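You operate a simulated robot arm through the tools that you are given. There is no shell and no other tool.

The job below is to be done with a simulated two-armed robot. You get a single attempt, and the scene is never put back.

Task
Prove the LOT 20 bush with both plugs and set it in the green square.
Fine: go plug right in, no go plug tried at the mouth, each plug back in its cup.

Only the result counts: the job must be done as asked and must still hold three seconds after the hand-in. Knocking over, shifting, dropping, spilling or breaking anything else fails it.

Robot
Two 7-joint arms with fingered hands on one trunk that stands fixed in place. Base frame: the origin is at the foot of the trunk, x ahead of it, y to its left, z up; the work surface is at about z = 740. Readings come in mm, rad, newtons and seconds.
The left shoulder is at [30, 119, 969], the right one opposite. With the tool pointing down near the work surface each hand reaches from about 360 to 780 mm from the base axis, measured 20 degrees to its own side. Payload 3.8 kg a hand.
The tool frame of a hand sits at the grasp point between the pads (the TCP): z along the fingers, y along the line on which they close. The tips reach 25 mm beyond it. The gripper opens to 88 mm; its body begins 29 mm behind the TCP. The gripper is a hand of 4 fingers: y runs from the thumb to the fingers, the wrist lies at [-13, -106, -174] in the tool frame, and closing takes about 1.5 s.
Orientation is that of the tool frame in the base frame, as a unit quaternion [w, x, y, z]. With the fingers straight down and the wrist toward the robot, the tool's x, y and z point along [0, 1, 0], [1, 0, 0] and [0, 0, -1] of the base frame.

Tools
- The arms move only by the tool move_arm. It takes "left_motion", "right_motion" or both (then of equal length, played together; a hand with none holds still); each is a list that holds one entry, the list of rows, each a list of 6 numbers: the shift along the tool's x, y, z in units of 50 mm (1.0 is 50 mm), then the turn, a rotation vector about the tool's x, y, z in units of 6 degrees (1.0 is 6 degrees). In form: [[[dx, dy, dz, rx, ry, rz], ...]]. A call has 1 to 20 rows; each row shifts and turns the commanded pose from where the row before left it, along the tool's axes as they then stand. "left_hand" and "right_hand" are, for a hand that has rows, the finger opening in mm, from 0 to 88, set as the call begins (left out, the last holds). A call with a number of a shift or a turn outside -1 to 1 is refused whole. A row lasts 0.2 s, in which the tool goes at most 50 mm and 0.15 rad; a call with a longer step from one row to the next is refused whole, and so is a gripper value outside its range. Where a pose cannot be reached the arm comes as near as it can. A force on the tool above 40 N (or 10 N above the force at the start of the call, whichever is more), or a blocked arm, ends the call early, and 0.2 s more pass. The fingers move at their own pace (about 153 mm/s each) and stop on an object; they squeeze with about 28 N. The grip force told is the motor's: it shows also when the fingers shut on nothing. Time passes only in rows, and 0.2 s behind the last, so rows that do not move let the fingers close. The reply holds the time, the measured pose of the TCP, the force on the tool along the base axes, the opening and the grip force, in the units named above and with some noise, with the torque about the TCP (base axes, N m) and any sound that the robot's microphone picked up.
- Cameras (640 x 400 px; columns grow to the right, rows downward): "scene" is now at [55.5, 24.1, 1517.9]; the picture's right is [0.32, -0.95, 0.00], its down [-0.71, -0.24, -0.66] and it looks along [0.63, 0.21, -0.75] (base axes); focal length 359 px, centre (320, 200). "left" rides on the left gripper at [-64, -83, -98] in its tool frame; the picture's right is [-0.62, -0.37, 0.69], its down [0.71, -0.63, 0.30] and it looks along [0.32, 0.68, 0.65] (tool axes); focal length 265 px, centre (320, 200). "right" rides on the right gripper at [64, -83, -98] in its tool frame; the picture's right is [-0.62, 0.37, -0.69], its down [-0.71, -0.63, 0.30] and it looks along [-0.32, 0.68, 0.65] (tool axes); focal length 265 px, centre (320, 200). There is no depth. A picture from a camera that has moved, and an enlarged one, comes with that camera's place and axes in the base frame and with its lens.
- camera(camera): a new picture of that camera. The clock stands still meanwhile.
- slide_trunk(by): moves the trunk up (or, below 0, down) by that many mm; the arms and the scene camera ride with it, the base frame stays. It gives what a move gives, with no picture.
- move_fingers(index, middle, ring, thumb_bend, thumb_turn, hand): sets how far each is bent, from 0 (flat) to 100 (curled in); at 30 the hand is open as for a grip, at 70 the pads meet at the TCP. One left out holds its place. A second passes; each finger stops where it meets its share of the squeeze, and holds until it gets a number again. A gripper value or a shape takes the hand back. It gives what a move gives, with no picture; readings hold the bend of each and the force on the fingers (four entries, about 0 where the hand has none), thumb and palm. thumb_turn goes from beside the hand (0) to across from the fingers (100), as for a grip.
- preshape(shape, hand): the hand has 4 fingers and takes this shape, open, in about a second: jaw (thumb against the fingers, like two jaws); tri (thumb and two fingers); tip (a fingertip pinch); poke (one finger out to press); point (the index stretched); flat (the hand flat); cup (the hand cupped); fist (a fist). The gripper value then closes the fingers along that shape, each until it touches; the sizes above hold for jaw. It gives what a move gives, with no picture.
- pan_tilt(pan, tilt): turns the head with the scene camera to pan (to the left, within 2.094 rad either way) and tilt (down, from -0.506 to 1.204), counted from straight ahead of the robot. It gives what a move gives.
- zoom(camera, box): a new picture of the part [left, top, right, bottom] of that camera's present view, enlarged. The clock stands still meanwhile.
- sign_off(): hands the job in; it is judged then, once.

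Nothing tells you positions but the pictures and the camera data. Unless the task says otherwise, let go and move clear before handing in.

The tools are called after "Emit:" as name(argument=value, ...) on one line, values as JSON. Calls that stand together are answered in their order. move_arm: Moves the arms, as the interface text tells. Its arguments: {"type":"object","properties":{"left_motion":{"type":"array"},"left_hand":{"type":"number"},"right_motion":{"type":"array"},"right_hand":{"type":"number"}},"required":[]} The other tools are called the same way: slide_trunk (by) moves the trunk up or down; preshape (shape, hand) gives the hand a shape; move_fingers (index, middle, ring, thumb_bend, thumb_turn, hand) moves the fingers one by one; pan_tilt (pan, tilt) turns the head that bears the scene camera; camera (camera) takes a picture; zoom (camera, box) takes an enlarged picture of a part of a camera's view; sign_off () hands the job in.

At the start:

```text
clock: 0.0
left_tcp_pos: [483.7, 305.6, 1158.5]
left_orientation: [0.0, 0.707, 0.707, 0.0]
left_contact_force: [0.0, -0.1, 0.6]
left_torque: [-0.05, -0.03, 0.0]
left_width: 87.5
left_gripper_force: 0.1
left_shape: jaw
left_bend: [30.0, 30.0, 30.0, 30.0, 98.0]
left_finger forces: [0.1, 0.0, 0.0, 0.1, 0.1, 0.1]
right_tcp_pos: [581.0, -78.4, 1108.3]
right_orientation: [-0.001, 0.707, 0.707, 0.0]
right_contact_force: [1.1, 0.0, 0.1]
right_torque: [0.0, 0.01, 0.0]
right_width: 87.6
right_gripper_force: 0.1
right_shape: jaw
right_bend: [30.0, 30.0, 30.0, 30.0, 98.0]
right_finger forces: [0.1, 0.0, 0.0, 0.0, 0.1, 0.0]
trunk travel left (down, up): [-125.0, 465.0]
head pan, tilt (commanded): [0.321, 0.845]
```

scene: 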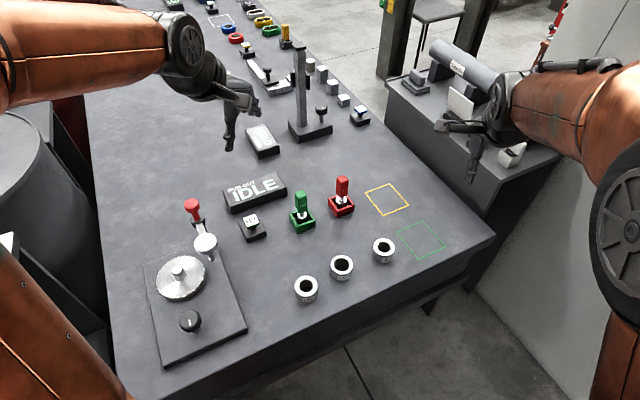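
right: 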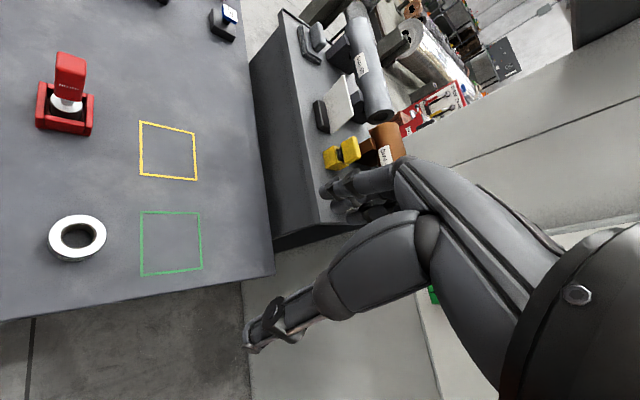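
left: 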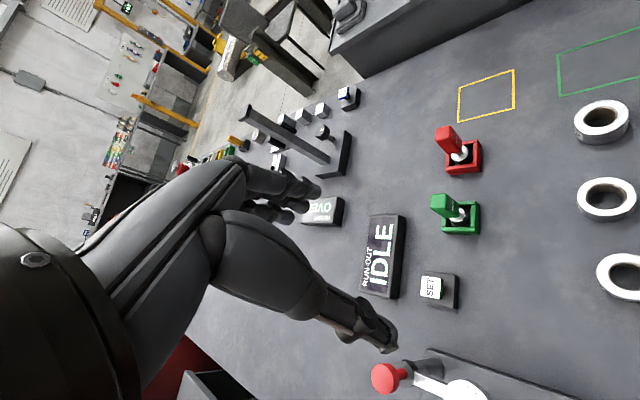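

I see three ring bushes near the front edge, a green and a red plug in their cups, and a yellow and a green square. I'll take enlarged views first to find which bush is LOT 20 and to read the plugs.

Emit:
zoom(camera="scene", box=[270, 220, 430, 320])

Emit:
zoom(camera="scene", box=[220, 150, 380, 250])

Emit:
zoom(camera="left", box=[400, 60, 640, 310])

Emit:
zoom(camera="right", box=[0, 30, 240, 290])

```text
4.00 times, centred on (350, 270) of scene
camera zoom: at [55.5, 24.1, 1517.9], right [0.32, -0.95, 0.0], down [-0.71, -0.24, -0.66], along [0.63, 0.21, -0.75], focal length 1436 px, centre (200, -80)
```

zoom: 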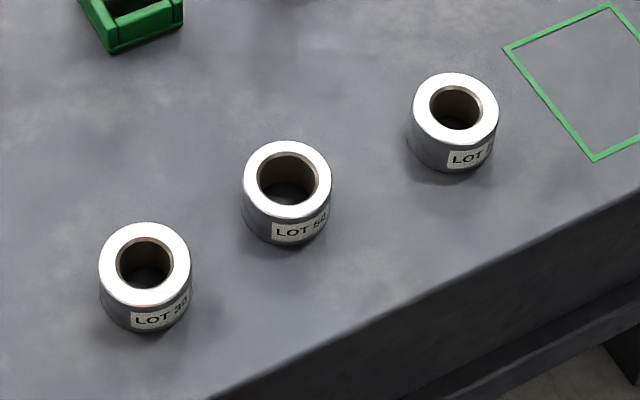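

```text
4.00 times, centred on (300, 200) of scene
camera zoom: at [55.5, 24.1, 1517.9], right [0.32, -0.95, 0.0], down [-0.71, -0.24, -0.66], along [0.63, 0.21, -0.75], focal length 1436 px, centre (400, 200)
```

zoom: 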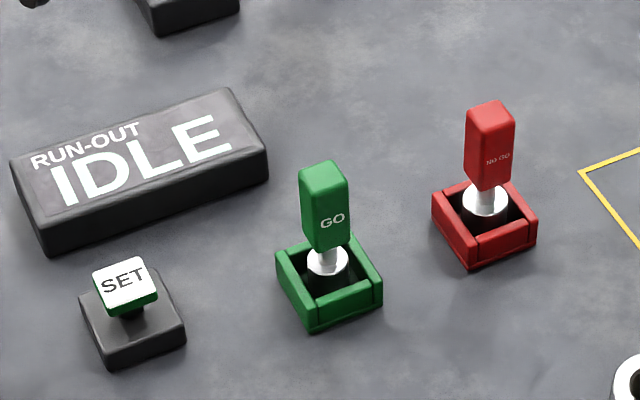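

```text
1.60 times, centred on (520, 185) of left
camera zoom: at [399.2, 240.3, 1258.0], right [-0.37, -0.62, -0.69], down [-0.63, 0.71, -0.3], along [0.68, 0.32, -0.65], focal length 425 px, centre (0, 224)
```

zoom: 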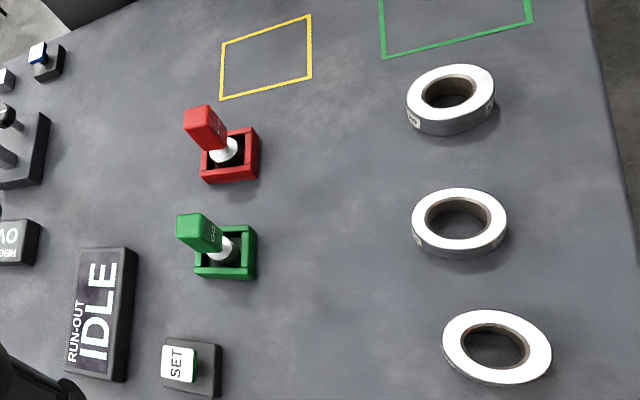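

```text
1.54 times, centred on (120, 160) of right
camera zoom: at [496.7, -13.7, 1206.9], right [0.37, -0.62, 0.69], down [-0.63, -0.71, -0.3], along [0.68, -0.32, -0.65], focal length 408 px, centre (628, 262)
```

zoom: 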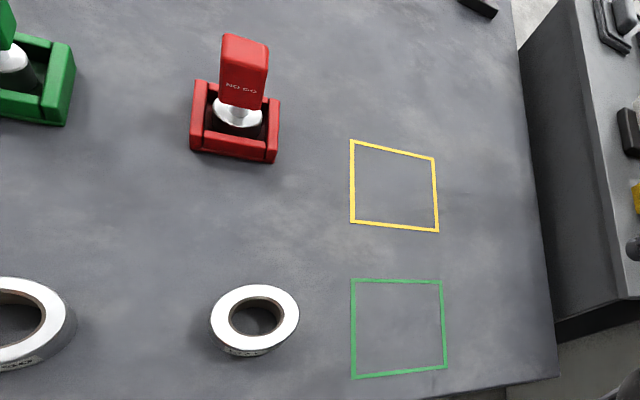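

Bushes read LOT 3x, LOT 50 and LOT ?; I need tighter zooms of the labels to be sure which is LOT 20.

Emit:
zoom(camera="scene", box=[368, 235, 400, 268])

Emit:
zoom(camera="scene", box=[326, 252, 358, 285])

Emit:
zoom(camera="scene", box=[290, 272, 322, 305])

Emit:
zoom(camera="scene", box=[360, 170, 460, 270])

```text
12.12 times, centred on (384, 252) of scene
camera zoom: at [55.5, 24.1, 1517.9], right [0.32, -0.95, 0.0], down [-0.71, -0.24, -0.66], along [0.63, 0.21, -0.75], focal length 4351 px, centre (-456, -424)
```

zoom: 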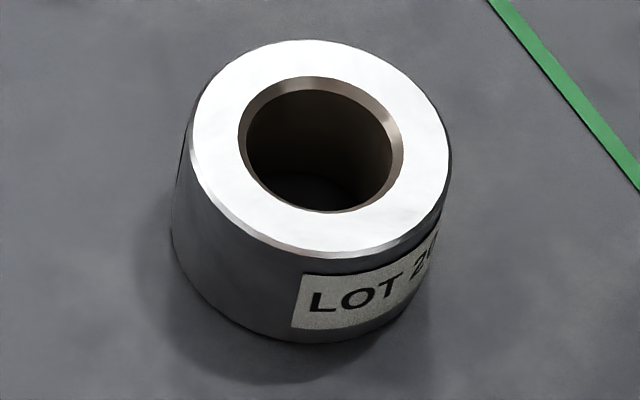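

```text
12.12 times, centred on (342, 268) of scene
camera zoom: at [55.5, 24.1, 1517.9], right [0.32, -0.95, 0.0], down [-0.71, -0.24, -0.66], along [0.63, 0.21, -0.75], focal length 4351 px, centre (53, -630)
```

zoom: 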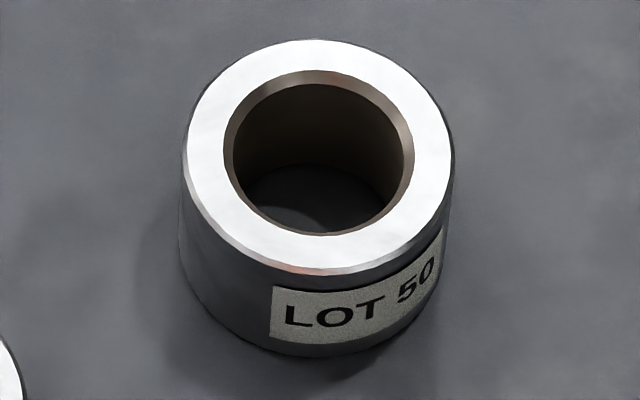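

```text
12.12 times, centred on (306, 288) of scene
camera zoom: at [55.5, 24.1, 1517.9], right [0.32, -0.95, 0.0], down [-0.71, -0.24, -0.66], along [0.63, 0.21, -0.75], focal length 4351 px, centre (490, -873)
```

zoom: 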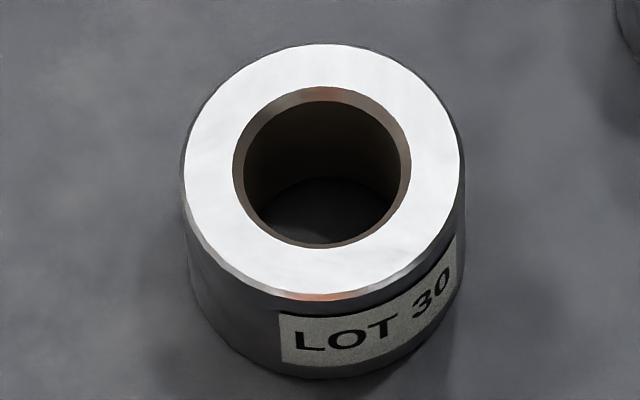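

```text
4.00 times, centred on (410, 220) of scene
camera zoom: at [55.5, 24.1, 1517.9], right [0.32, -0.95, 0.0], down [-0.71, -0.24, -0.66], along [0.63, 0.21, -0.75], focal length 1436 px, centre (-40, 120)
```

zoom: 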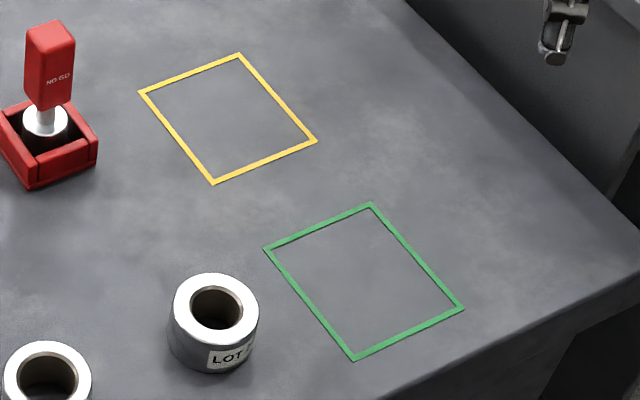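

LOT 20 is the bush nearest the green square, at roughly (586, 32) with its top at about z = 770. I'll zoom in on the plugs and cups to measure them.

Emit:
zoom(camera="scene", box=[280, 184, 328, 236])

Emit:
zoom(camera="scene", box=[318, 170, 366, 222])

Emit:
zoom(camera="left", box=[420, 180, 500, 240])

Emit:
zoom(camera="left", box=[420, 115, 500, 180])

Emit:
zoom(camera="right", box=[20, 40, 110, 145])

Emit:
zoom(camera="left", box=[540, 20, 640, 120])

```text
7.69 times, centred on (304, 210) of scene
camera zoom: at [55.5, 24.1, 1517.9], right [0.32, -0.95, 0.0], down [-0.71, -0.24, -0.66], along [0.63, 0.21, -0.75], focal length 2762 px, centre (443, 123)
```

zoom: 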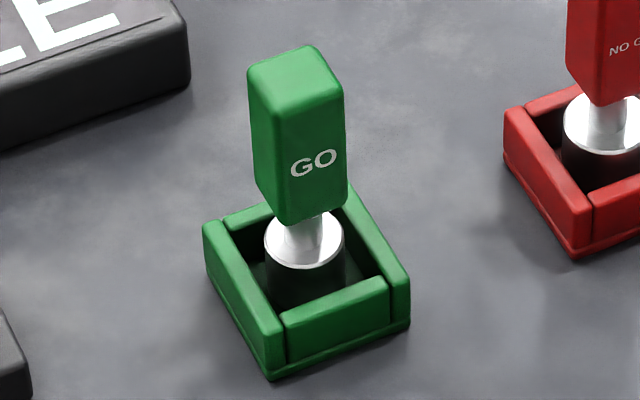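

```text
7.69 times, centred on (342, 196) of scene
camera zoom: at [55.5, 24.1, 1517.9], right [0.32, -0.95, 0.0], down [-0.71, -0.24, -0.66], along [0.63, 0.21, -0.75], focal length 2762 px, centre (151, 231)
```

zoom: 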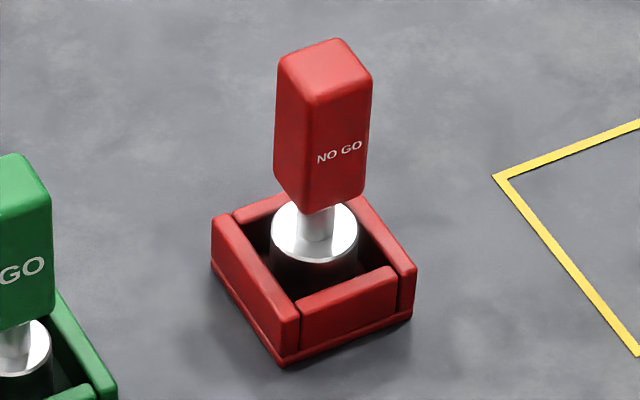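

```text
6.67 times, centred on (460, 210) of left
camera zoom: at [399.2, 240.3, 1258.0], right [-0.37, -0.62, -0.69], down [-0.63, 0.71, -0.3], along [0.68, 0.32, -0.65], focal length 1769 px, centre (-613, 133)
```

zoom: 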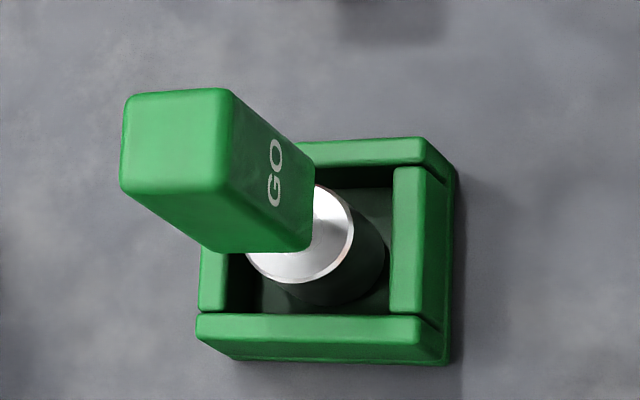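

```text
6.15 times, centred on (460, 148) of left
camera zoom: at [399.2, 240.3, 1258.0], right [-0.37, -0.62, -0.69], down [-0.63, 0.71, -0.3], along [0.68, 0.32, -0.65], focal length 1633 px, centre (-542, 523)
```

zoom: 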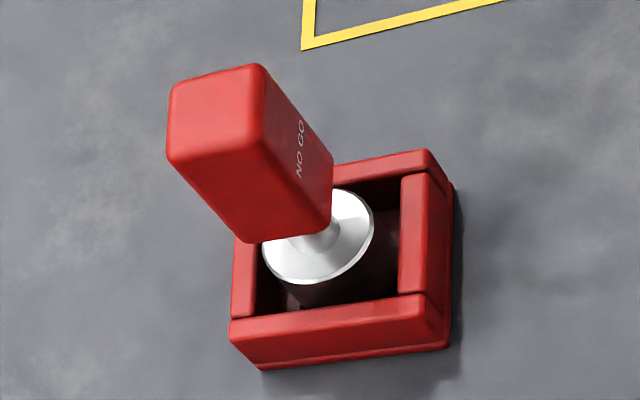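

```text
3.81 times, centred on (65, 92) of right
camera zoom: at [496.7, -13.7, 1206.9], right [0.37, -0.62, 0.69], down [-0.63, -0.71, -0.3], along [0.68, -0.32, -0.65], focal length 1011 px, centre (1291, 610)
```

zoom: 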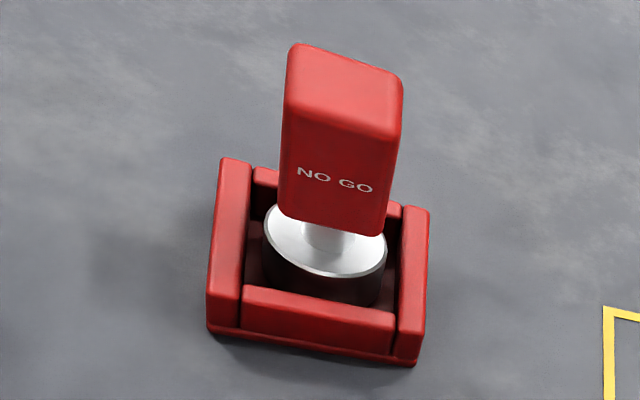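

```text
4.00 times, centred on (590, 70) of left
camera zoom: at [399.2, 240.3, 1258.0], right [-0.37, -0.62, -0.69], down [-0.63, 0.71, -0.3], along [0.68, 0.32, -0.65], focal length 1062 px, centre (-760, 720)
```

zoom: 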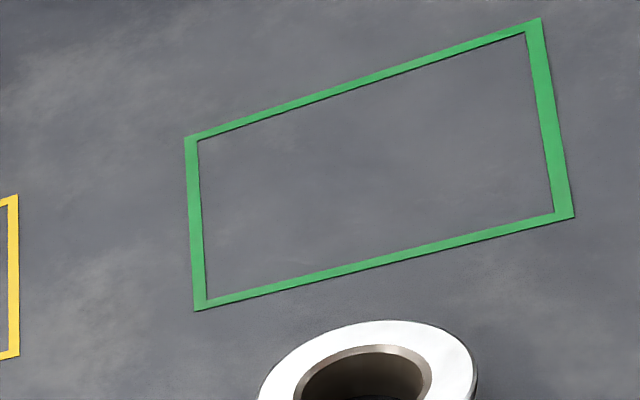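

Using the camera data I take the GO plug to be at about (617, 262), handle top z ≈ 853. The NO GO plug is at about (701, 176), the LOT 20 bush at (586, 32) and the green square centre at (662, -54), all turned about 45° to the base. I'll turn the left hand 45° and bring it above the GO plug.

Emit:
move_arm(left_motion=[[[0, 0, 0, 0, 0, 0.9375], [0, 0, 0, 0, 0, 0.9375], [0, 0, 0, 0, 0, 0.9375], [0, 0, 0, 0, 0, 0.9375], [0, 0, 0, 0, 0, 0.9375], [0, 0, 0, 0, 0, 0.9375], [0, 0, 0, 0, 0, 0.9375], [0, 0, 0, 0, 0, 0.9375], [0.158, 0.314, 0.571, 0, 0, 0], [0.158, 0.314, 0.571, 0, 0, 0], [0.158, 0.314, 0.571, 0, 0, 0], [0.158, 0.314, 0.571, 0, 0, 0], [0.158, 0.314, 0.571, 0, 0, 0], [0.158, 0.314, 0.571, 0, 0, 0], [0.158, 0.314, 0.571, 0, 0, 0], [0.158, 0.314, 0.571, 0, 0, 0]]], left_hand=88)

```text
clock: 3.4
left_tcp_pos: [617.1, 258.4, 930.6]
left_orientation: [-0.001, 0.924, 0.383, 0.0]
left_contact_force: [-0.1, -0.3, 0.6]
left_torque: [0.01, -0.03, 0.0]
left_width: 87.8
left_gripper_force: 0.2
left_shape: jaw
left_bend: [30.0, 30.0, 30.0, 30.0, 98.0]
left_finger forces: [0.1, 0.0, 0.0, 0.0, 0.1, 0.0]
right_tcp_pos: [581.6, -78.1, 1109.5]
right_orientation: [0.0, 0.707, 0.707, 0.0]
right_contact_force: [-0.5, 0.5, -0.8]
right_torque: [-0.06, 0.01, -0.02]
right_width: 87.9
right_gripper_force: 0.0
right_shape: jaw
right_bend: [30.0, 30.0, 30.0, 30.0, 98.0]
right_finger forces: [0.0, 0.0, 0.0, 0.1, 0.0, 0.0]
trunk travel left (down, up): [-125.0, 465.0]
head pan, tilt (commanded): [0.321, 0.845]
```

The left hand should now hover above the GO plug with its fingers at z ≈ 905. I'll check alignment from the left and scene cameras.

Emit:
camera(camera="left")

Emit:
camera(camera="scene")

Emit:
camera(camera="right")

```text
taken
camera left: at [511.5, 272.1, 1030.2], right [-0.7, -0.18, -0.69], down [0.06, 0.95, -0.3], along [0.71, -0.25, -0.65], focal length 265 px, centre (320, 200)
```

left: 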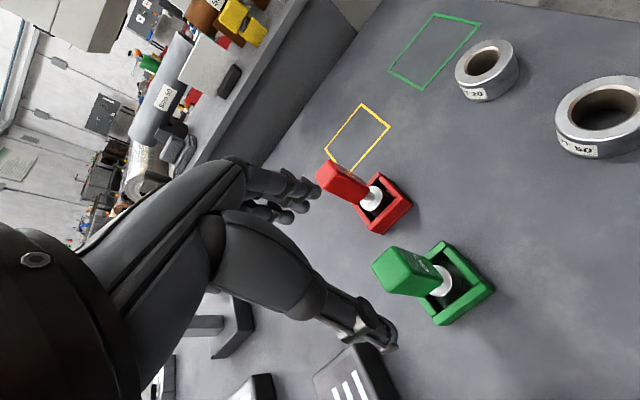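

```text
taken
camera scene: at [56.4, 24.2, 1517.8], right [0.32, -0.95, 0.0], down [-0.71, -0.24, -0.66], along [0.63, 0.21, -0.75], focal length 359 px, centre (320, 200)
```

scene: 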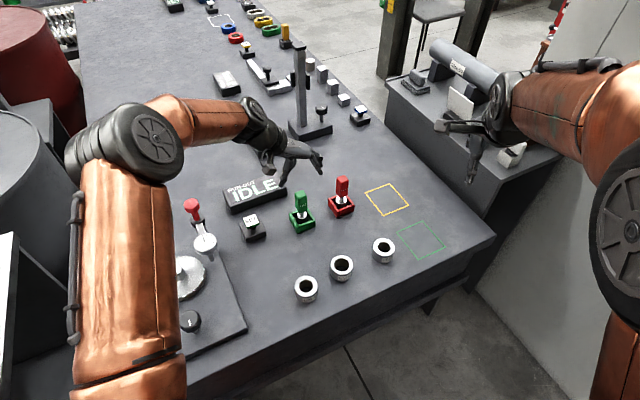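

```text
taken
camera right: at [497.5, -13.6, 1206.5], right [0.37, -0.62, 0.69], down [-0.63, -0.71, -0.3], along [0.68, -0.32, -0.65], focal length 265 px, centre (320, 200)
```

right: 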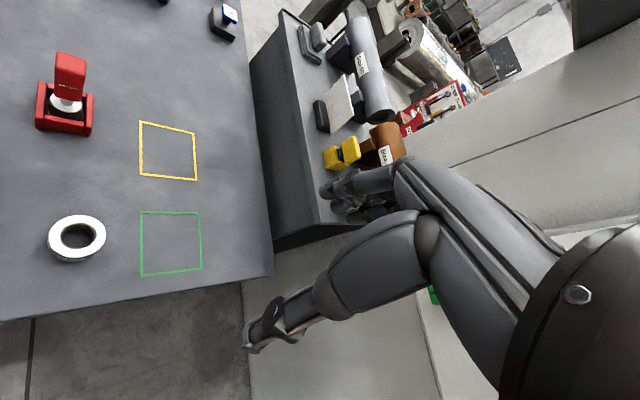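

The GO plug is seen just below the open hand. I'll zoom in to get the handle's exact offset from the TCP.

Emit:
zoom(camera="left", box=[350, 220, 510, 340])

Emit:
zoom(camera="scene", box=[240, 130, 360, 240])

```text
3.33 times, centred on (430, 280) of left
camera zoom: at [511.5, 272.1, 1030.2], right [-0.7, -0.18, -0.69], down [0.06, 0.95, -0.3], along [0.71, -0.25, -0.65], focal length 885 px, centre (-47, -67)
```

zoom: 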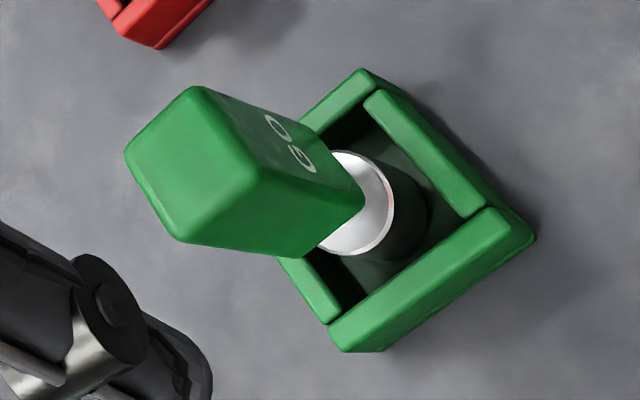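

```text
3.64 times, centred on (300, 185) of scene
camera zoom: at [56.4, 24.2, 1517.8], right [0.32, -0.95, 0.0], down [-0.71, -0.24, -0.66], along [0.63, 0.21, -0.75], focal length 1305 px, centre (393, 254)
```

zoom: 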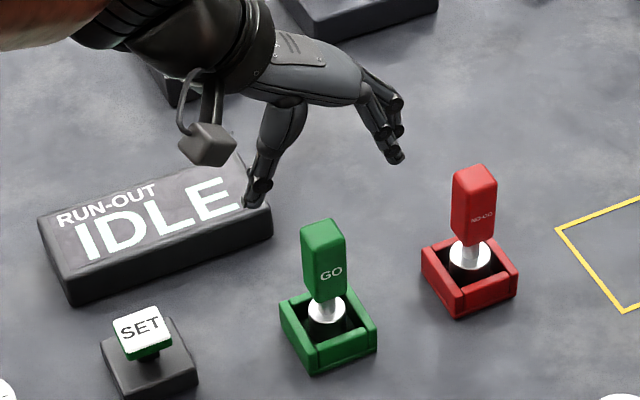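

The handle is aligned with the hand's axes and sits about 3 mm toward the thumb. I'll correct that and lower over the handle to TCP z ≈ 832, then check before closing.

Emit:
move_arm(left_motion=[[[0.02, -0.05, 0.2, 0, 0, 0], [0, 0, 0.36, 0, 0, 0], [0, 0, 0.36, 0, 0, 0], [0, 0, 0.36, 0, 0, 0], [0, 0, 0.36, 0, 0, 0], [0, 0, 0.32, 0, 0, 0], [0, 0, 0, 0, 0, 0]]])

Emit:
camera(camera="left")

Emit:
zoom(camera="scene", box=[250, 140, 350, 240])

```text
clock: 5.0
left_tcp_pos: [616.4, 263.1, 831.7]
left_orientation: [0.0, 0.924, 0.382, 0.0]
left_contact_force: [0.6, 0.0, 0.4]
left_torque: [0.01, -0.03, -0.02]
left_width: 87.5
left_gripper_force: 0.0
left_shape: jaw
left_bend: [30.0, 30.0, 30.0, 30.0, 98.0]
left_finger forces: [0.0, 0.1, 0.0, 0.0, 0.1, 0.0]
right_tcp_pos: [581.7, -78.1, 1108.9]
right_orientation: [0.0, 0.707, 0.707, 0.0]
right_contact_force: [-0.2, -0.3, -0.3]
right_torque: [0.03, -0.03, 0.0]
right_width: 87.5
right_gripper_force: 0.0
right_shape: jaw
right_bend: [30.0, 30.0, 30.0, 30.0, 98.0]
right_finger forces: [0.0, 0.0, 0.0, 0.0, 0.0, 0.0]
trunk travel left (down, up): [-125.0, 465.0]
head pan, tilt (commanded): [0.321, 0.845]
```

```text
taken
camera left: at [511.7, 275.6, 931.3], right [-0.7, -0.18, -0.69], down [0.06, 0.95, -0.3], along [0.71, -0.25, -0.65], focal length 265 px, centre (320, 200)
```

left: 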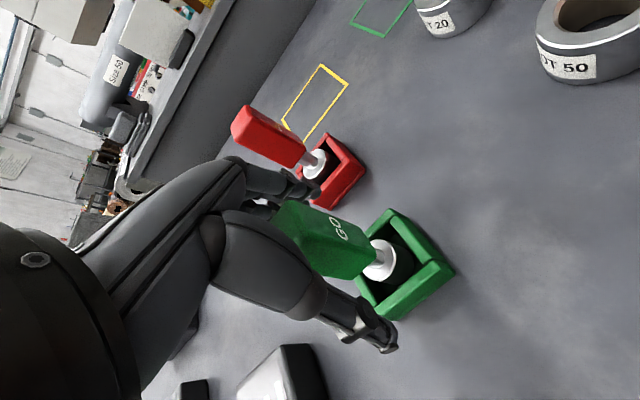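

```text
4.00 times, centred on (300, 190) of scene
camera zoom: at [55.5, 24.1, 1517.9], right [0.32, -0.95, 0.0], down [-0.71, -0.24, -0.66], along [0.63, 0.21, -0.75], focal length 1436 px, centre (400, 240)
```

zoom: 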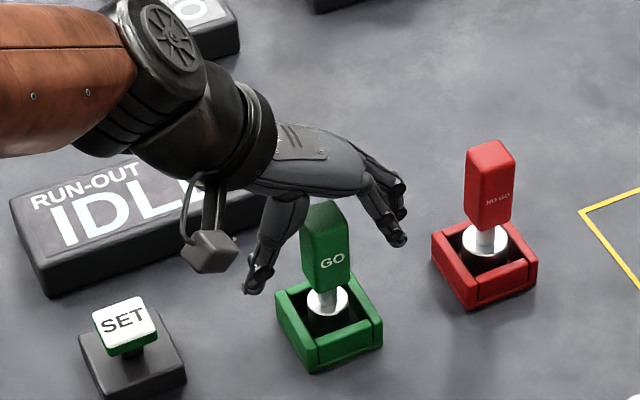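

The handle is between thumb and fingers. I'll zoom to verify centering before closing.

Emit:
zoom(camera="left", box=[260, 180, 480, 360])

Emit:
zoom(camera="scene", box=[280, 180, 360, 240])

```text
2.22 times, centred on (370, 270) of left
camera zoom: at [511.7, 275.6, 931.3], right [-0.7, -0.18, -0.69], down [0.06, 0.95, -0.3], along [0.71, -0.25, -0.65], focal length 590 px, centre (209, 44)
```

zoom: 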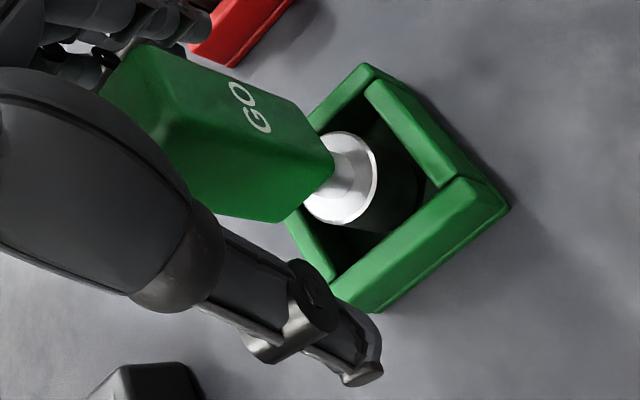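

```text
6.67 times, centred on (320, 210) of scene
camera zoom: at [55.5, 24.1, 1517.9], right [0.32, -0.95, 0.0], down [-0.71, -0.24, -0.66], along [0.63, 0.21, -0.75], focal length 2393 px, centre (320, 133)
```

zoom: 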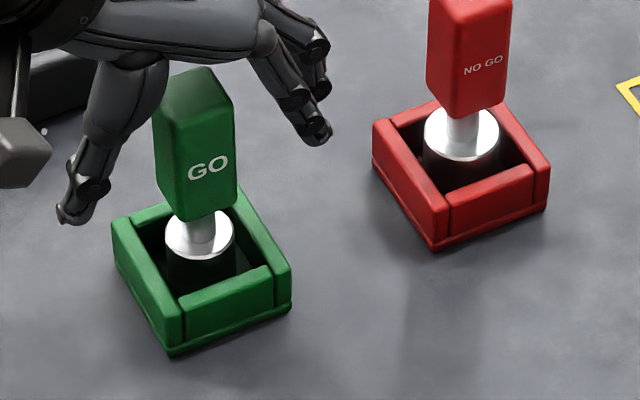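

The plug is within about 3 mm of the TCP. I'll make a small correction and close on the handle.

Emit:
move_arm(left_motion=[[[-0.04, -0.02, 0, 0, 0, 0], [0, 0, 0, 0, 0, 0]]])

Emit:
move_arm(left_motion=[[[0, 0, 0, 0, 0, 0], [0, 0, 0, 0, 0, 0], [0, 0, 0, 0, 0, 0], [0, 0, 0, 0, 0, 0], [0, 0, 0, 0, 0, 0], [0, 0, 0, 0, 0, 0], [0, 0, 0, 0, 0, 0], [0, 0, 0, 0, 0, 0], [0, 0, 0, 0, 0, 0]]], left_hand=5)

Emit:
camera(camera="left")

Emit:
zoom(camera="scene", box=[260, 170, 360, 240])

```text
clock: 5.6
left_tcp_pos: [614.2, 262.6, 833.7]
left_orientation: [-0.001, 0.924, 0.382, 0.0]
left_contact_force: [-0.1, 0.3, -0.6]
left_torque: [0.0, -0.03, 0.03]
left_width: 87.8
left_gripper_force: 0.0
left_shape: jaw
left_bend: [30.0, 30.0, 30.0, 30.0, 98.0]
left_finger forces: [0.1, 0.1, 0.0, 0.0, 0.0, 0.0]
right_tcp_pos: [579.4, -76.9, 1108.5]
right_orientation: [0.0, 0.707, 0.707, 0.0]
right_contact_force: [-0.6, -0.3, 0.1]
right_torque: [0.01, -0.03, 0.0]
right_width: 87.6
right_gripper_force: 0.1
right_shape: jaw
right_bend: [30.0, 30.0, 30.0, 30.0, 98.0]
right_finger forces: [0.1, 0.0, 0.1, 0.0, 0.0, 0.0]
trunk travel left (down, up): [-125.0, 465.0]
head pan, tilt (commanded): [0.321, 0.845]
```

```text
clock: 7.6
left_tcp_pos: [615.0, 261.6, 833.7]
left_orientation: [0.0, 0.924, 0.383, 0.0]
left_contact_force: [0.8, 0.0, 1.8]
left_torque: [-0.04, -0.03, 0.01]
left_width: 15.8
left_gripper_force: 28.0
left_shape: jaw
left_bend: [72.0, 58.0, 67.0, 73.0, 100.0]
left_finger forces: [17.6, 10.1, 0.0, 0.1, 26.5, 0.1]
right_tcp_pos: [580.6, -77.0, 1107.9]
right_orientation: [0.0, 0.706, 0.708, 0.001]
right_contact_force: [-0.1, -0.1, 0.0]
right_torque: [0.0, 0.02, 0.03]
right_width: 87.8
right_gripper_force: 0.1
right_shape: jaw
right_bend: [30.0, 30.0, 30.0, 30.0, 98.0]
right_finger forces: [0.0, 0.0, 0.1, 0.1, 0.1, 0.0]
trunk travel left (down, up): [-125.0, 465.0]
head pan, tilt (commanded): [0.321, 0.845]
```

```text
taken
camera left: at [508.9, 274.9, 932.0], right [-0.7, -0.18, -0.69], down [0.06, 0.95, -0.3], along [0.71, -0.25, -0.65], focal length 265 px, centre (320, 200)
```

left: 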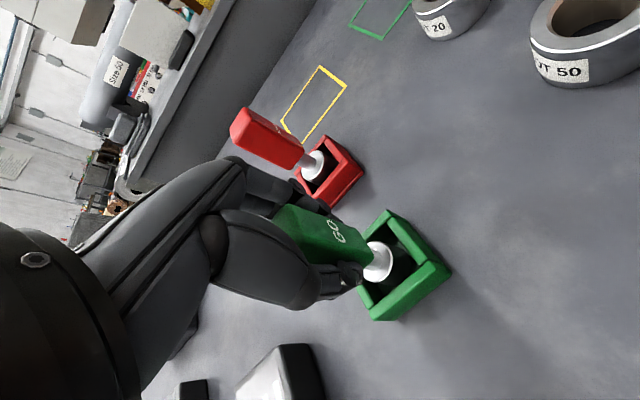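

```text
5.71 times, centred on (310, 205) of scene
camera zoom: at [55.5, 24.0, 1517.9], right [0.32, -0.95, 0.0], down [-0.71, -0.24, -0.66], along [0.63, 0.21, -0.75], focal length 2051 px, centre (377, 171)
```

zoom: 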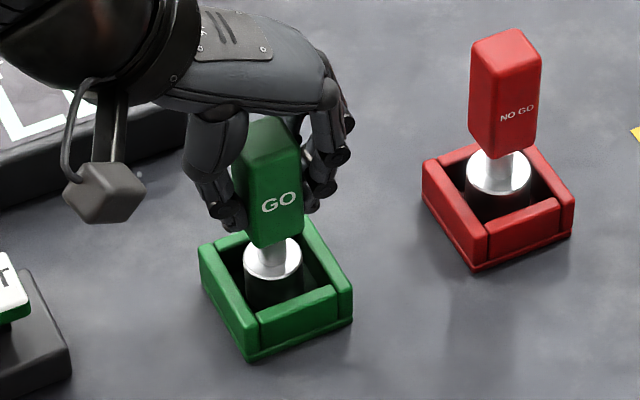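

The hand has closed on the handle (28 N), with the index bearing strongly and the ring free. I'll look closely at how the fingers sit before lifting.

Emit:
zoom(camera="left", box=[240, 160, 460, 330])

Emit:
zoom(camera="scene", box=[285, 180, 330, 225])

Emit:
camera(camera="right")

```text
2.35 times, centred on (350, 245) of left
camera zoom: at [508.9, 274.9, 932.0], right [-0.7, -0.18, -0.69], down [0.06, 0.95, -0.3], along [0.71, -0.25, -0.65], focal length 624 px, centre (249, 94)
```

zoom: 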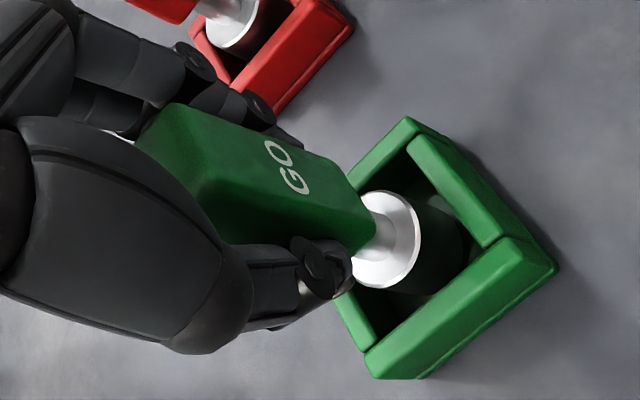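

```text
8.89 times, centred on (308, 202) of scene
camera zoom: at [55.5, 24.0, 1517.9], right [0.32, -0.95, 0.0], down [-0.71, -0.24, -0.66], along [0.63, 0.21, -0.75], focal length 3191 px, centre (431, 178)
```

zoom: 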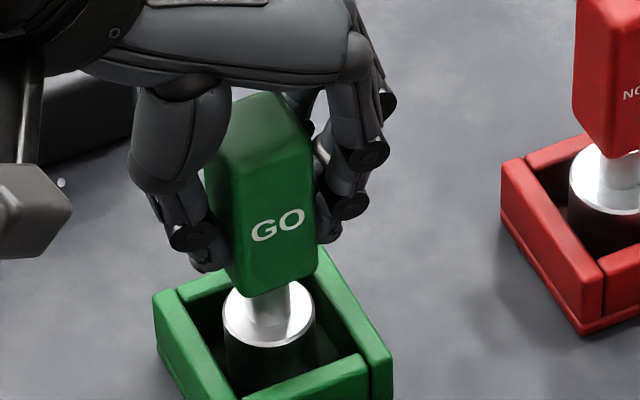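

```text
taken
camera right: at [496.8, -13.8, 1206.9], right [0.37, -0.62, 0.69], down [-0.63, -0.71, -0.3], along [0.68, -0.32, -0.65], focal length 265 px, centre (320, 200)
```

right: 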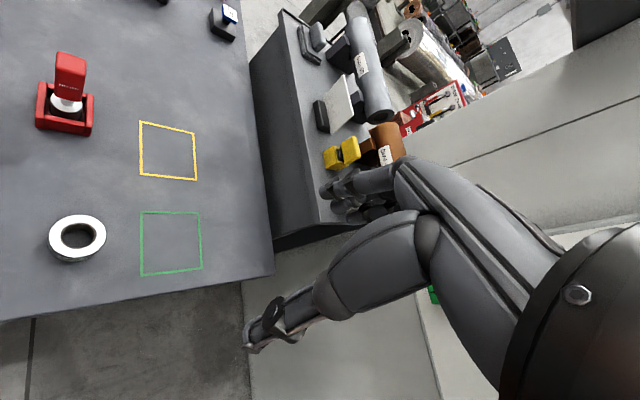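

I want to check whether the handle has tilted in the grip, so I'll take a tighter zoom.

Emit:
zoom(camera="scene", box=[290, 188, 320, 218])

Emit:
zoom(camera="left", box=[280, 190, 400, 300])

```text
13.33 times, centred on (305, 203) of scene
camera zoom: at [55.5, 24.0, 1517.9], right [0.32, -0.95, 0.0], down [-0.71, -0.24, -0.66], along [0.63, 0.21, -0.75], focal length 4787 px, centre (520, 160)
```

zoom: 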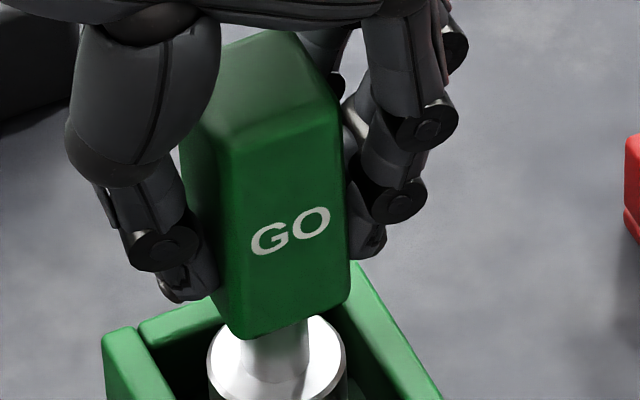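

```text
3.64 times, centred on (340, 245) of left
camera zoom: at [508.9, 274.9, 932.0], right [-0.7, -0.18, -0.69], down [0.06, 0.95, -0.3], along [0.71, -0.25, -0.65], focal length 965 px, centre (247, 36)
```

zoom: 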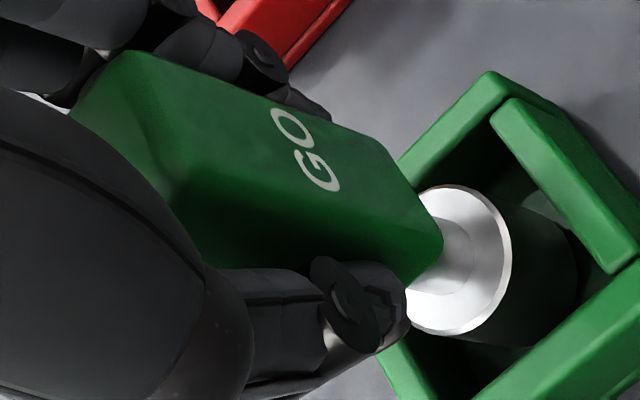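

The plug is upright and held between thumb and two fingers. I'll lift it straight up out of the cup, gently, and look again.

Emit:
move_arm(left_motion=[[[0, 0, -0.1, 0, 0, 0], [0, 0, -0.15, 0, 0, 0], [0, 0, -0.2, 0, 0, 0], [0, 0, -0.2, 0, 0, 0], [0, 0, -0.25, 0, 0, 0], [0, 0, -0.25, 0, 0, 0], [0, 0, -0.25, 0, 0, 0], [0, 0, 0, 0, 0, 0]]])

Emit:
camera(camera="left")

Emit:
zoom(camera="scene", box=[260, 150, 360, 240])

```text
clock: 9.4
left_tcp_pos: [612.9, 262.0, 904.3]
left_orientation: [0.0, 0.924, 0.383, 0.0]
left_contact_force: [0.6, -0.2, -2.2]
left_torque: [-0.02, -0.01, -0.01]
left_width: 15.8
left_gripper_force: 28.3
left_shape: jaw
left_bend: [72.0, 58.0, 67.0, 73.0, 100.0]
left_finger forces: [17.0, 9.6, 0.0, 0.0, 26.7, 0.1]
right_tcp_pos: [580.8, -76.7, 1108.3]
right_orientation: [0.0, 0.706, 0.708, 0.0]
right_contact_force: [-0.1, -0.8, 0.3]
right_torque: [0.02, -0.03, -0.02]
right_width: 87.7
right_gripper_force: 0.0
right_shape: jaw
right_bend: [30.0, 30.0, 30.0, 30.0, 98.0]
right_finger forces: [0.1, 0.0, 0.0, 0.0, 0.0, 0.0]
trunk travel left (down, up): [-125.0, 465.0]
head pan, tilt (commanded): [0.321, 0.845]
```

```text
taken
camera left: at [508.3, 275.5, 1003.5], right [-0.7, -0.18, -0.69], down [0.06, 0.95, -0.3], along [0.71, -0.25, -0.65], focal length 265 px, centre (320, 200)
```

left: 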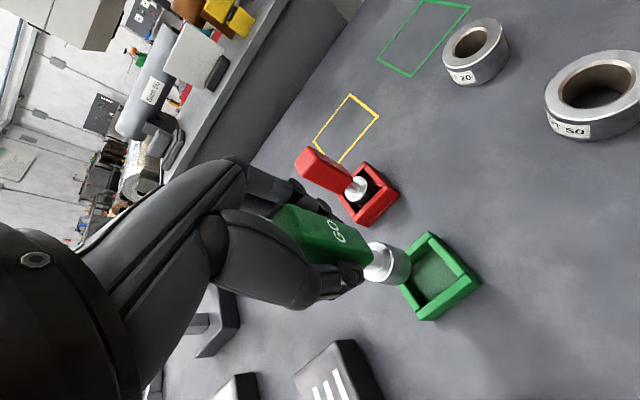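

```text
4.44 times, centred on (310, 195) of scene
camera zoom: at [56.0, 24.3, 1517.9], right [0.32, -0.95, 0.0], down [-0.71, -0.24, -0.66], along [0.63, 0.21, -0.75], focal length 1596 px, centre (364, 222)
```

zoom: 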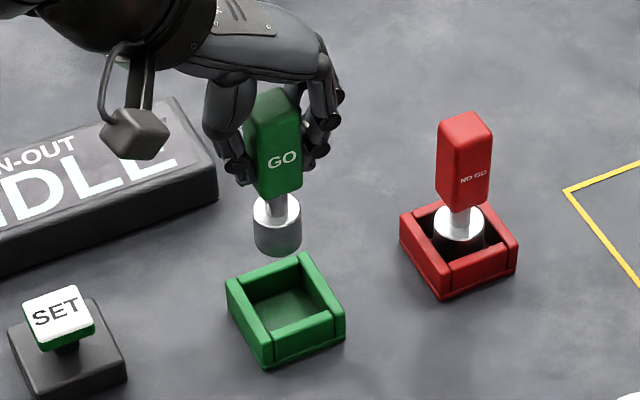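

The GO plug came up cleanly and hangs upright, with its axis about 2 mm in +x from the TCP. I'll turn the right hand so its camera looks across at the LOT 20 bush from the right, and carry the plug over to above the bush.

Emit:
move_arm(right_motion=[[[0, 0, 0, 0, 0, -1], [0, 0, 0, 0, 0, -1], [0, 0, 0, 0, 0, -1], [0, 0, 0, 0, 0, -1], [0, 0, 0, 0, 0, -1], [0, 0, 0, 0, 0, -1], [0, 0, 0, 0, 0, -1], [0, 0, 0, 0, 0, -1], [0, 0, 0, 0, 0, -1], [0, 0, 0, 0, 0, -1], [0, 0, 0, 0, 0, -1], [0, 0, 0, 0, 0, -1], [0, 0, 0, 0, 0, -1], [0, 0, 0, 0, 0, -1], [0, 0, 0, 0, 0, -1], [0.293, -0.113, 0.393, 0, 0, 0], [0.293, -0.113, 0.393, 0, 0, 0], [0.293, -0.113, 0.393, 0, 0, 0]]])

Emit:
camera(camera="right")

Emit:
camera(camera="scene")

```text
clock: 13.2
left_tcp_pos: [613.3, 261.4, 904.9]
left_orientation: [0.0, 0.924, 0.383, 0.0]
left_contact_force: [-0.3, 0.8, -2.7]
left_torque: [-0.02, -0.01, 0.02]
left_width: 15.6
left_gripper_force: 27.7
left_shape: jaw
left_bend: [72.0, 58.0, 67.0, 73.0, 100.0]
left_finger forces: [17.1, 9.7, 0.0, 0.1, 26.6, 0.1]
right_tcp_pos: [538.6, -94.9, 1049.3]
right_orientation: [0.001, 0.0, 1.0, 0.0]
right_contact_force: [0.1, 0.7, 0.3]
right_torque: [0.02, 0.01, 0.01]
right_width: 87.6
right_gripper_force: 0.2
right_shape: jaw
right_bend: [30.0, 30.0, 30.0, 30.0, 98.0]
right_finger forces: [0.0, 0.1, 0.1, 0.1, 0.0, 0.0]
trunk travel left (down, up): [-125.0, 465.0]
head pan, tilt (commanded): [0.321, 0.845]
```

```text
taken
camera right: at [472.5, -178.2, 1146.9], right [0.62, 0.37, 0.69], down [0.71, -0.63, -0.3], along [0.32, 0.68, -0.65], focal length 265 px, centre (320, 200)
```

right: 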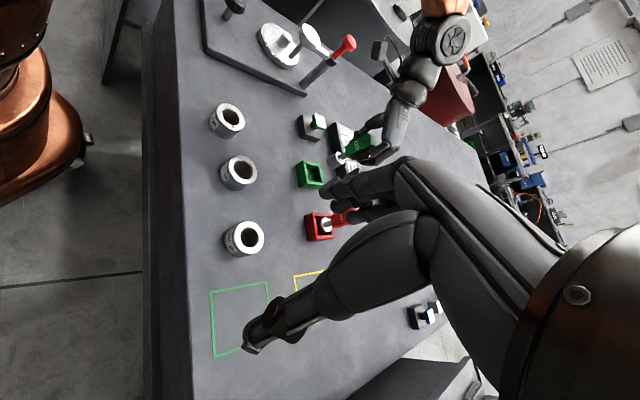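

```text
taken
camera scene: at [55.4, 23.8, 1517.9], right [0.32, -0.95, 0.0], down [-0.71, -0.24, -0.66], along [0.63, 0.21, -0.75], focal length 359 px, centre (320, 200)
```

scene: 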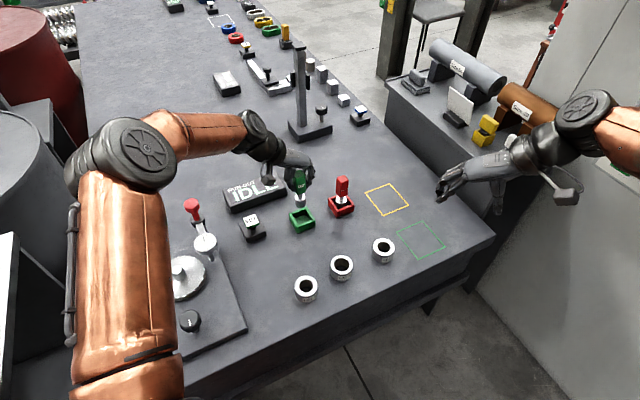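

Right camera sees the LOT 20 bush clearly. I'll zoom there for triangulation, and carry the plug over at height.

Emit:
zoom(camera="right", box=[215, 213, 271, 263])

Emit:
move_arm(left_motion=[[[-0.46, 0.3535, 0, 0, 0, 0], [-0.46, 0.3535, 0, 0, 0, 0], [-0.46, 0.3535, 0, 0, 0, 0], [-0.46, 0.3535, 0, 0, 0, 0], [-0.46, 0.3535, 0, 0, 0, 0], [-0.46, 0.3535, 0, 0, 0, 0], [-0.46, 0.3535, 0, 0, 0, 0], [-0.46, 0.3535, 0, 0, 0, 0], [0, 0, 0, 0, 0, 0], [0, 0, 0, 0, 0, 0]]])

Emit:
camera(camera="scene")

Emit:
camera(camera="right")

Emit:
camera(camera="left")

```text
8.00 times, centred on (243, 238) of right
camera zoom: at [472.5, -178.2, 1146.9], right [0.62, 0.37, 0.69], down [0.71, -0.63, -0.3], along [0.32, 0.68, -0.65], focal length 2123 px, centre (936, -104)
```

zoom: 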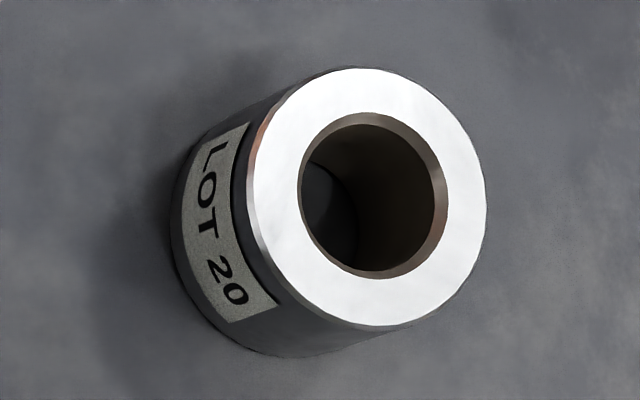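

```text
clock: 15.4
left_tcp_pos: [583.2, 31.6, 901.9]
left_orientation: [0.0, 0.924, 0.382, -0.001]
left_contact_force: [-0.7, 0.1, -1.8]
left_torque: [0.0, 0.03, -0.01]
left_width: 15.6
left_gripper_force: 27.7
left_shape: jaw
left_bend: [72.0, 58.0, 67.0, 73.0, 100.0]
left_finger forces: [16.9, 9.8, 0.0, 0.0, 26.7, 0.0]
right_tcp_pos: [538.8, -95.5, 1047.4]
right_orientation: [0.001, 0.0, 1.0, 0.0]
right_contact_force: [-0.3, 0.8, -0.9]
right_torque: [0.01, -0.01, 0.0]
right_width: 87.5
right_gripper_force: 0.1
right_shape: jaw
right_bend: [30.0, 30.0, 30.0, 30.0, 98.0]
right_finger forces: [0.1, 0.1, 0.1, 0.0, 0.0, 0.1]
trunk travel left (down, up): [-125.0, 465.0]
head pan, tilt (commanded): [0.321, 0.845]
```

```text
taken
camera scene: at [55.9, 23.7, 1517.9], right [0.31, -0.95, 0.0], down [-0.71, -0.24, -0.66], along [0.63, 0.21, -0.75], focal length 359 px, centre (320, 200)
```

scene: 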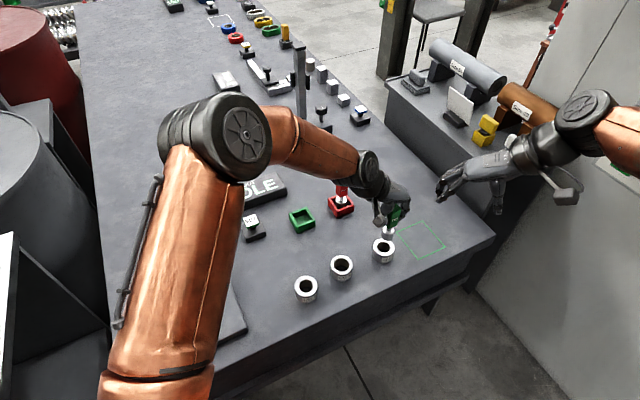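

```text
taken
camera right: at [473.0, -178.2, 1146.9], right [0.62, 0.37, 0.69], down [0.71, -0.63, -0.3], along [0.32, 0.68, -0.65], focal length 265 px, centre (320, 200)
```

right: 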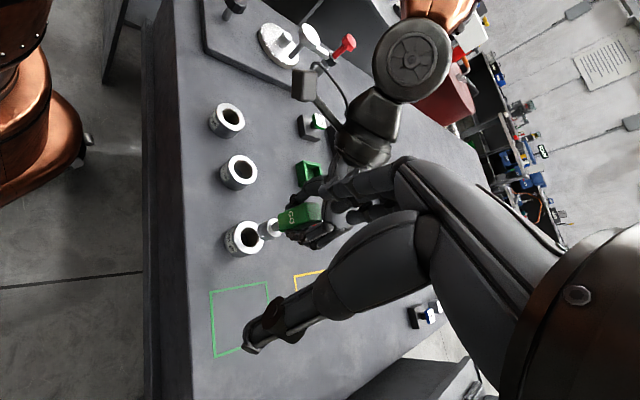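

```text
taken
camera left: at [478.8, 44.3, 1001.0], right [-0.7, -0.18, -0.69], down [0.06, 0.95, -0.3], along [0.71, -0.25, -0.65], focal length 265 px, centre (320, 200)
```

left: 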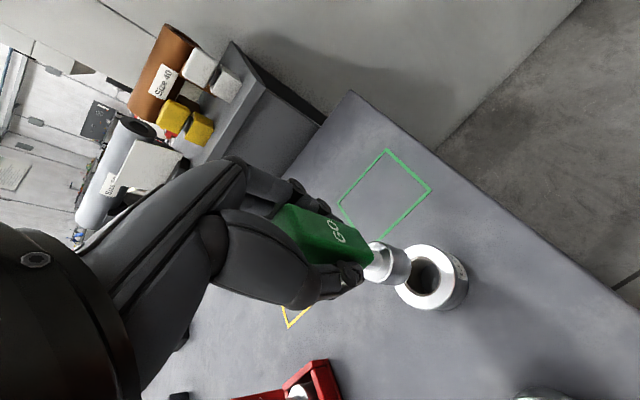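

The GO plug now hangs above the LOT 20 bush. I'll zoom from all three cameras to measure its offset from the bore.

Emit:
zoom(camera="scene", box=[360, 190, 420, 270])

Emit:
zoom(camera="right", box=[215, 195, 335, 270])

Emit:
zoom(camera="left", box=[350, 210, 490, 320])

```text
5.00 times, centred on (390, 230) of scene
camera zoom: at [55.9, 23.7, 1517.9], right [0.31, -0.95, 0.0], down [-0.71, -0.24, -0.66], along [0.63, 0.21, -0.75], focal length 1795 px, centre (-30, 50)
```

zoom: 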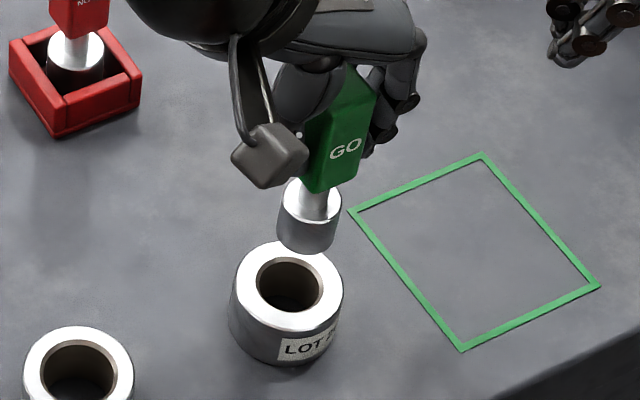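

```text
5.33 times, centred on (275, 232) of right
camera zoom: at [473.0, -178.2, 1146.9], right [0.62, 0.37, 0.69], down [0.71, -0.63, -0.3], along [0.32, 0.68, -0.65], focal length 1416 px, centre (560, 27)
```

zoom: 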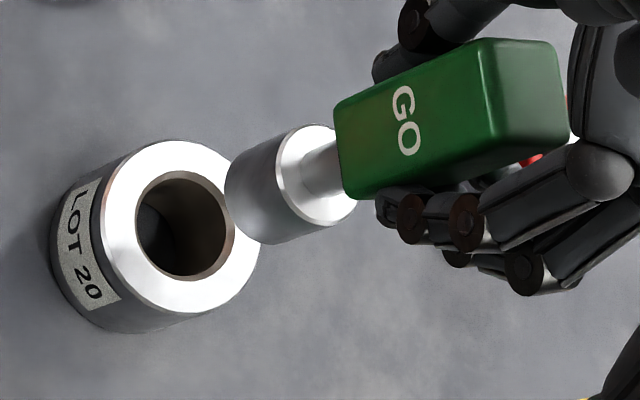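

```text
3.64 times, centred on (420, 265) of left
camera zoom: at [478.8, 44.3, 1001.0], right [-0.7, -0.18, -0.69], down [0.06, 0.95, -0.3], along [0.71, -0.25, -0.65], focal length 965 px, centre (-44, -36)
```

zoom: 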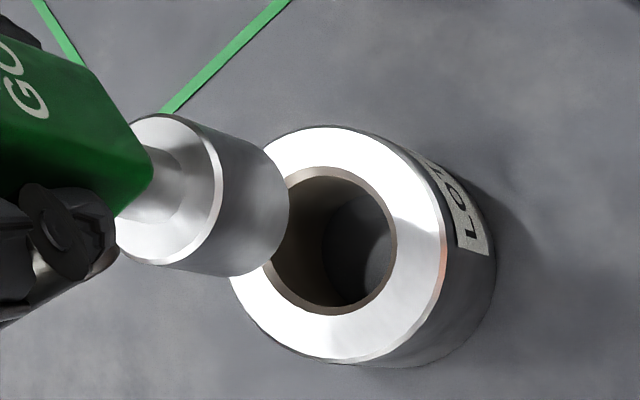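

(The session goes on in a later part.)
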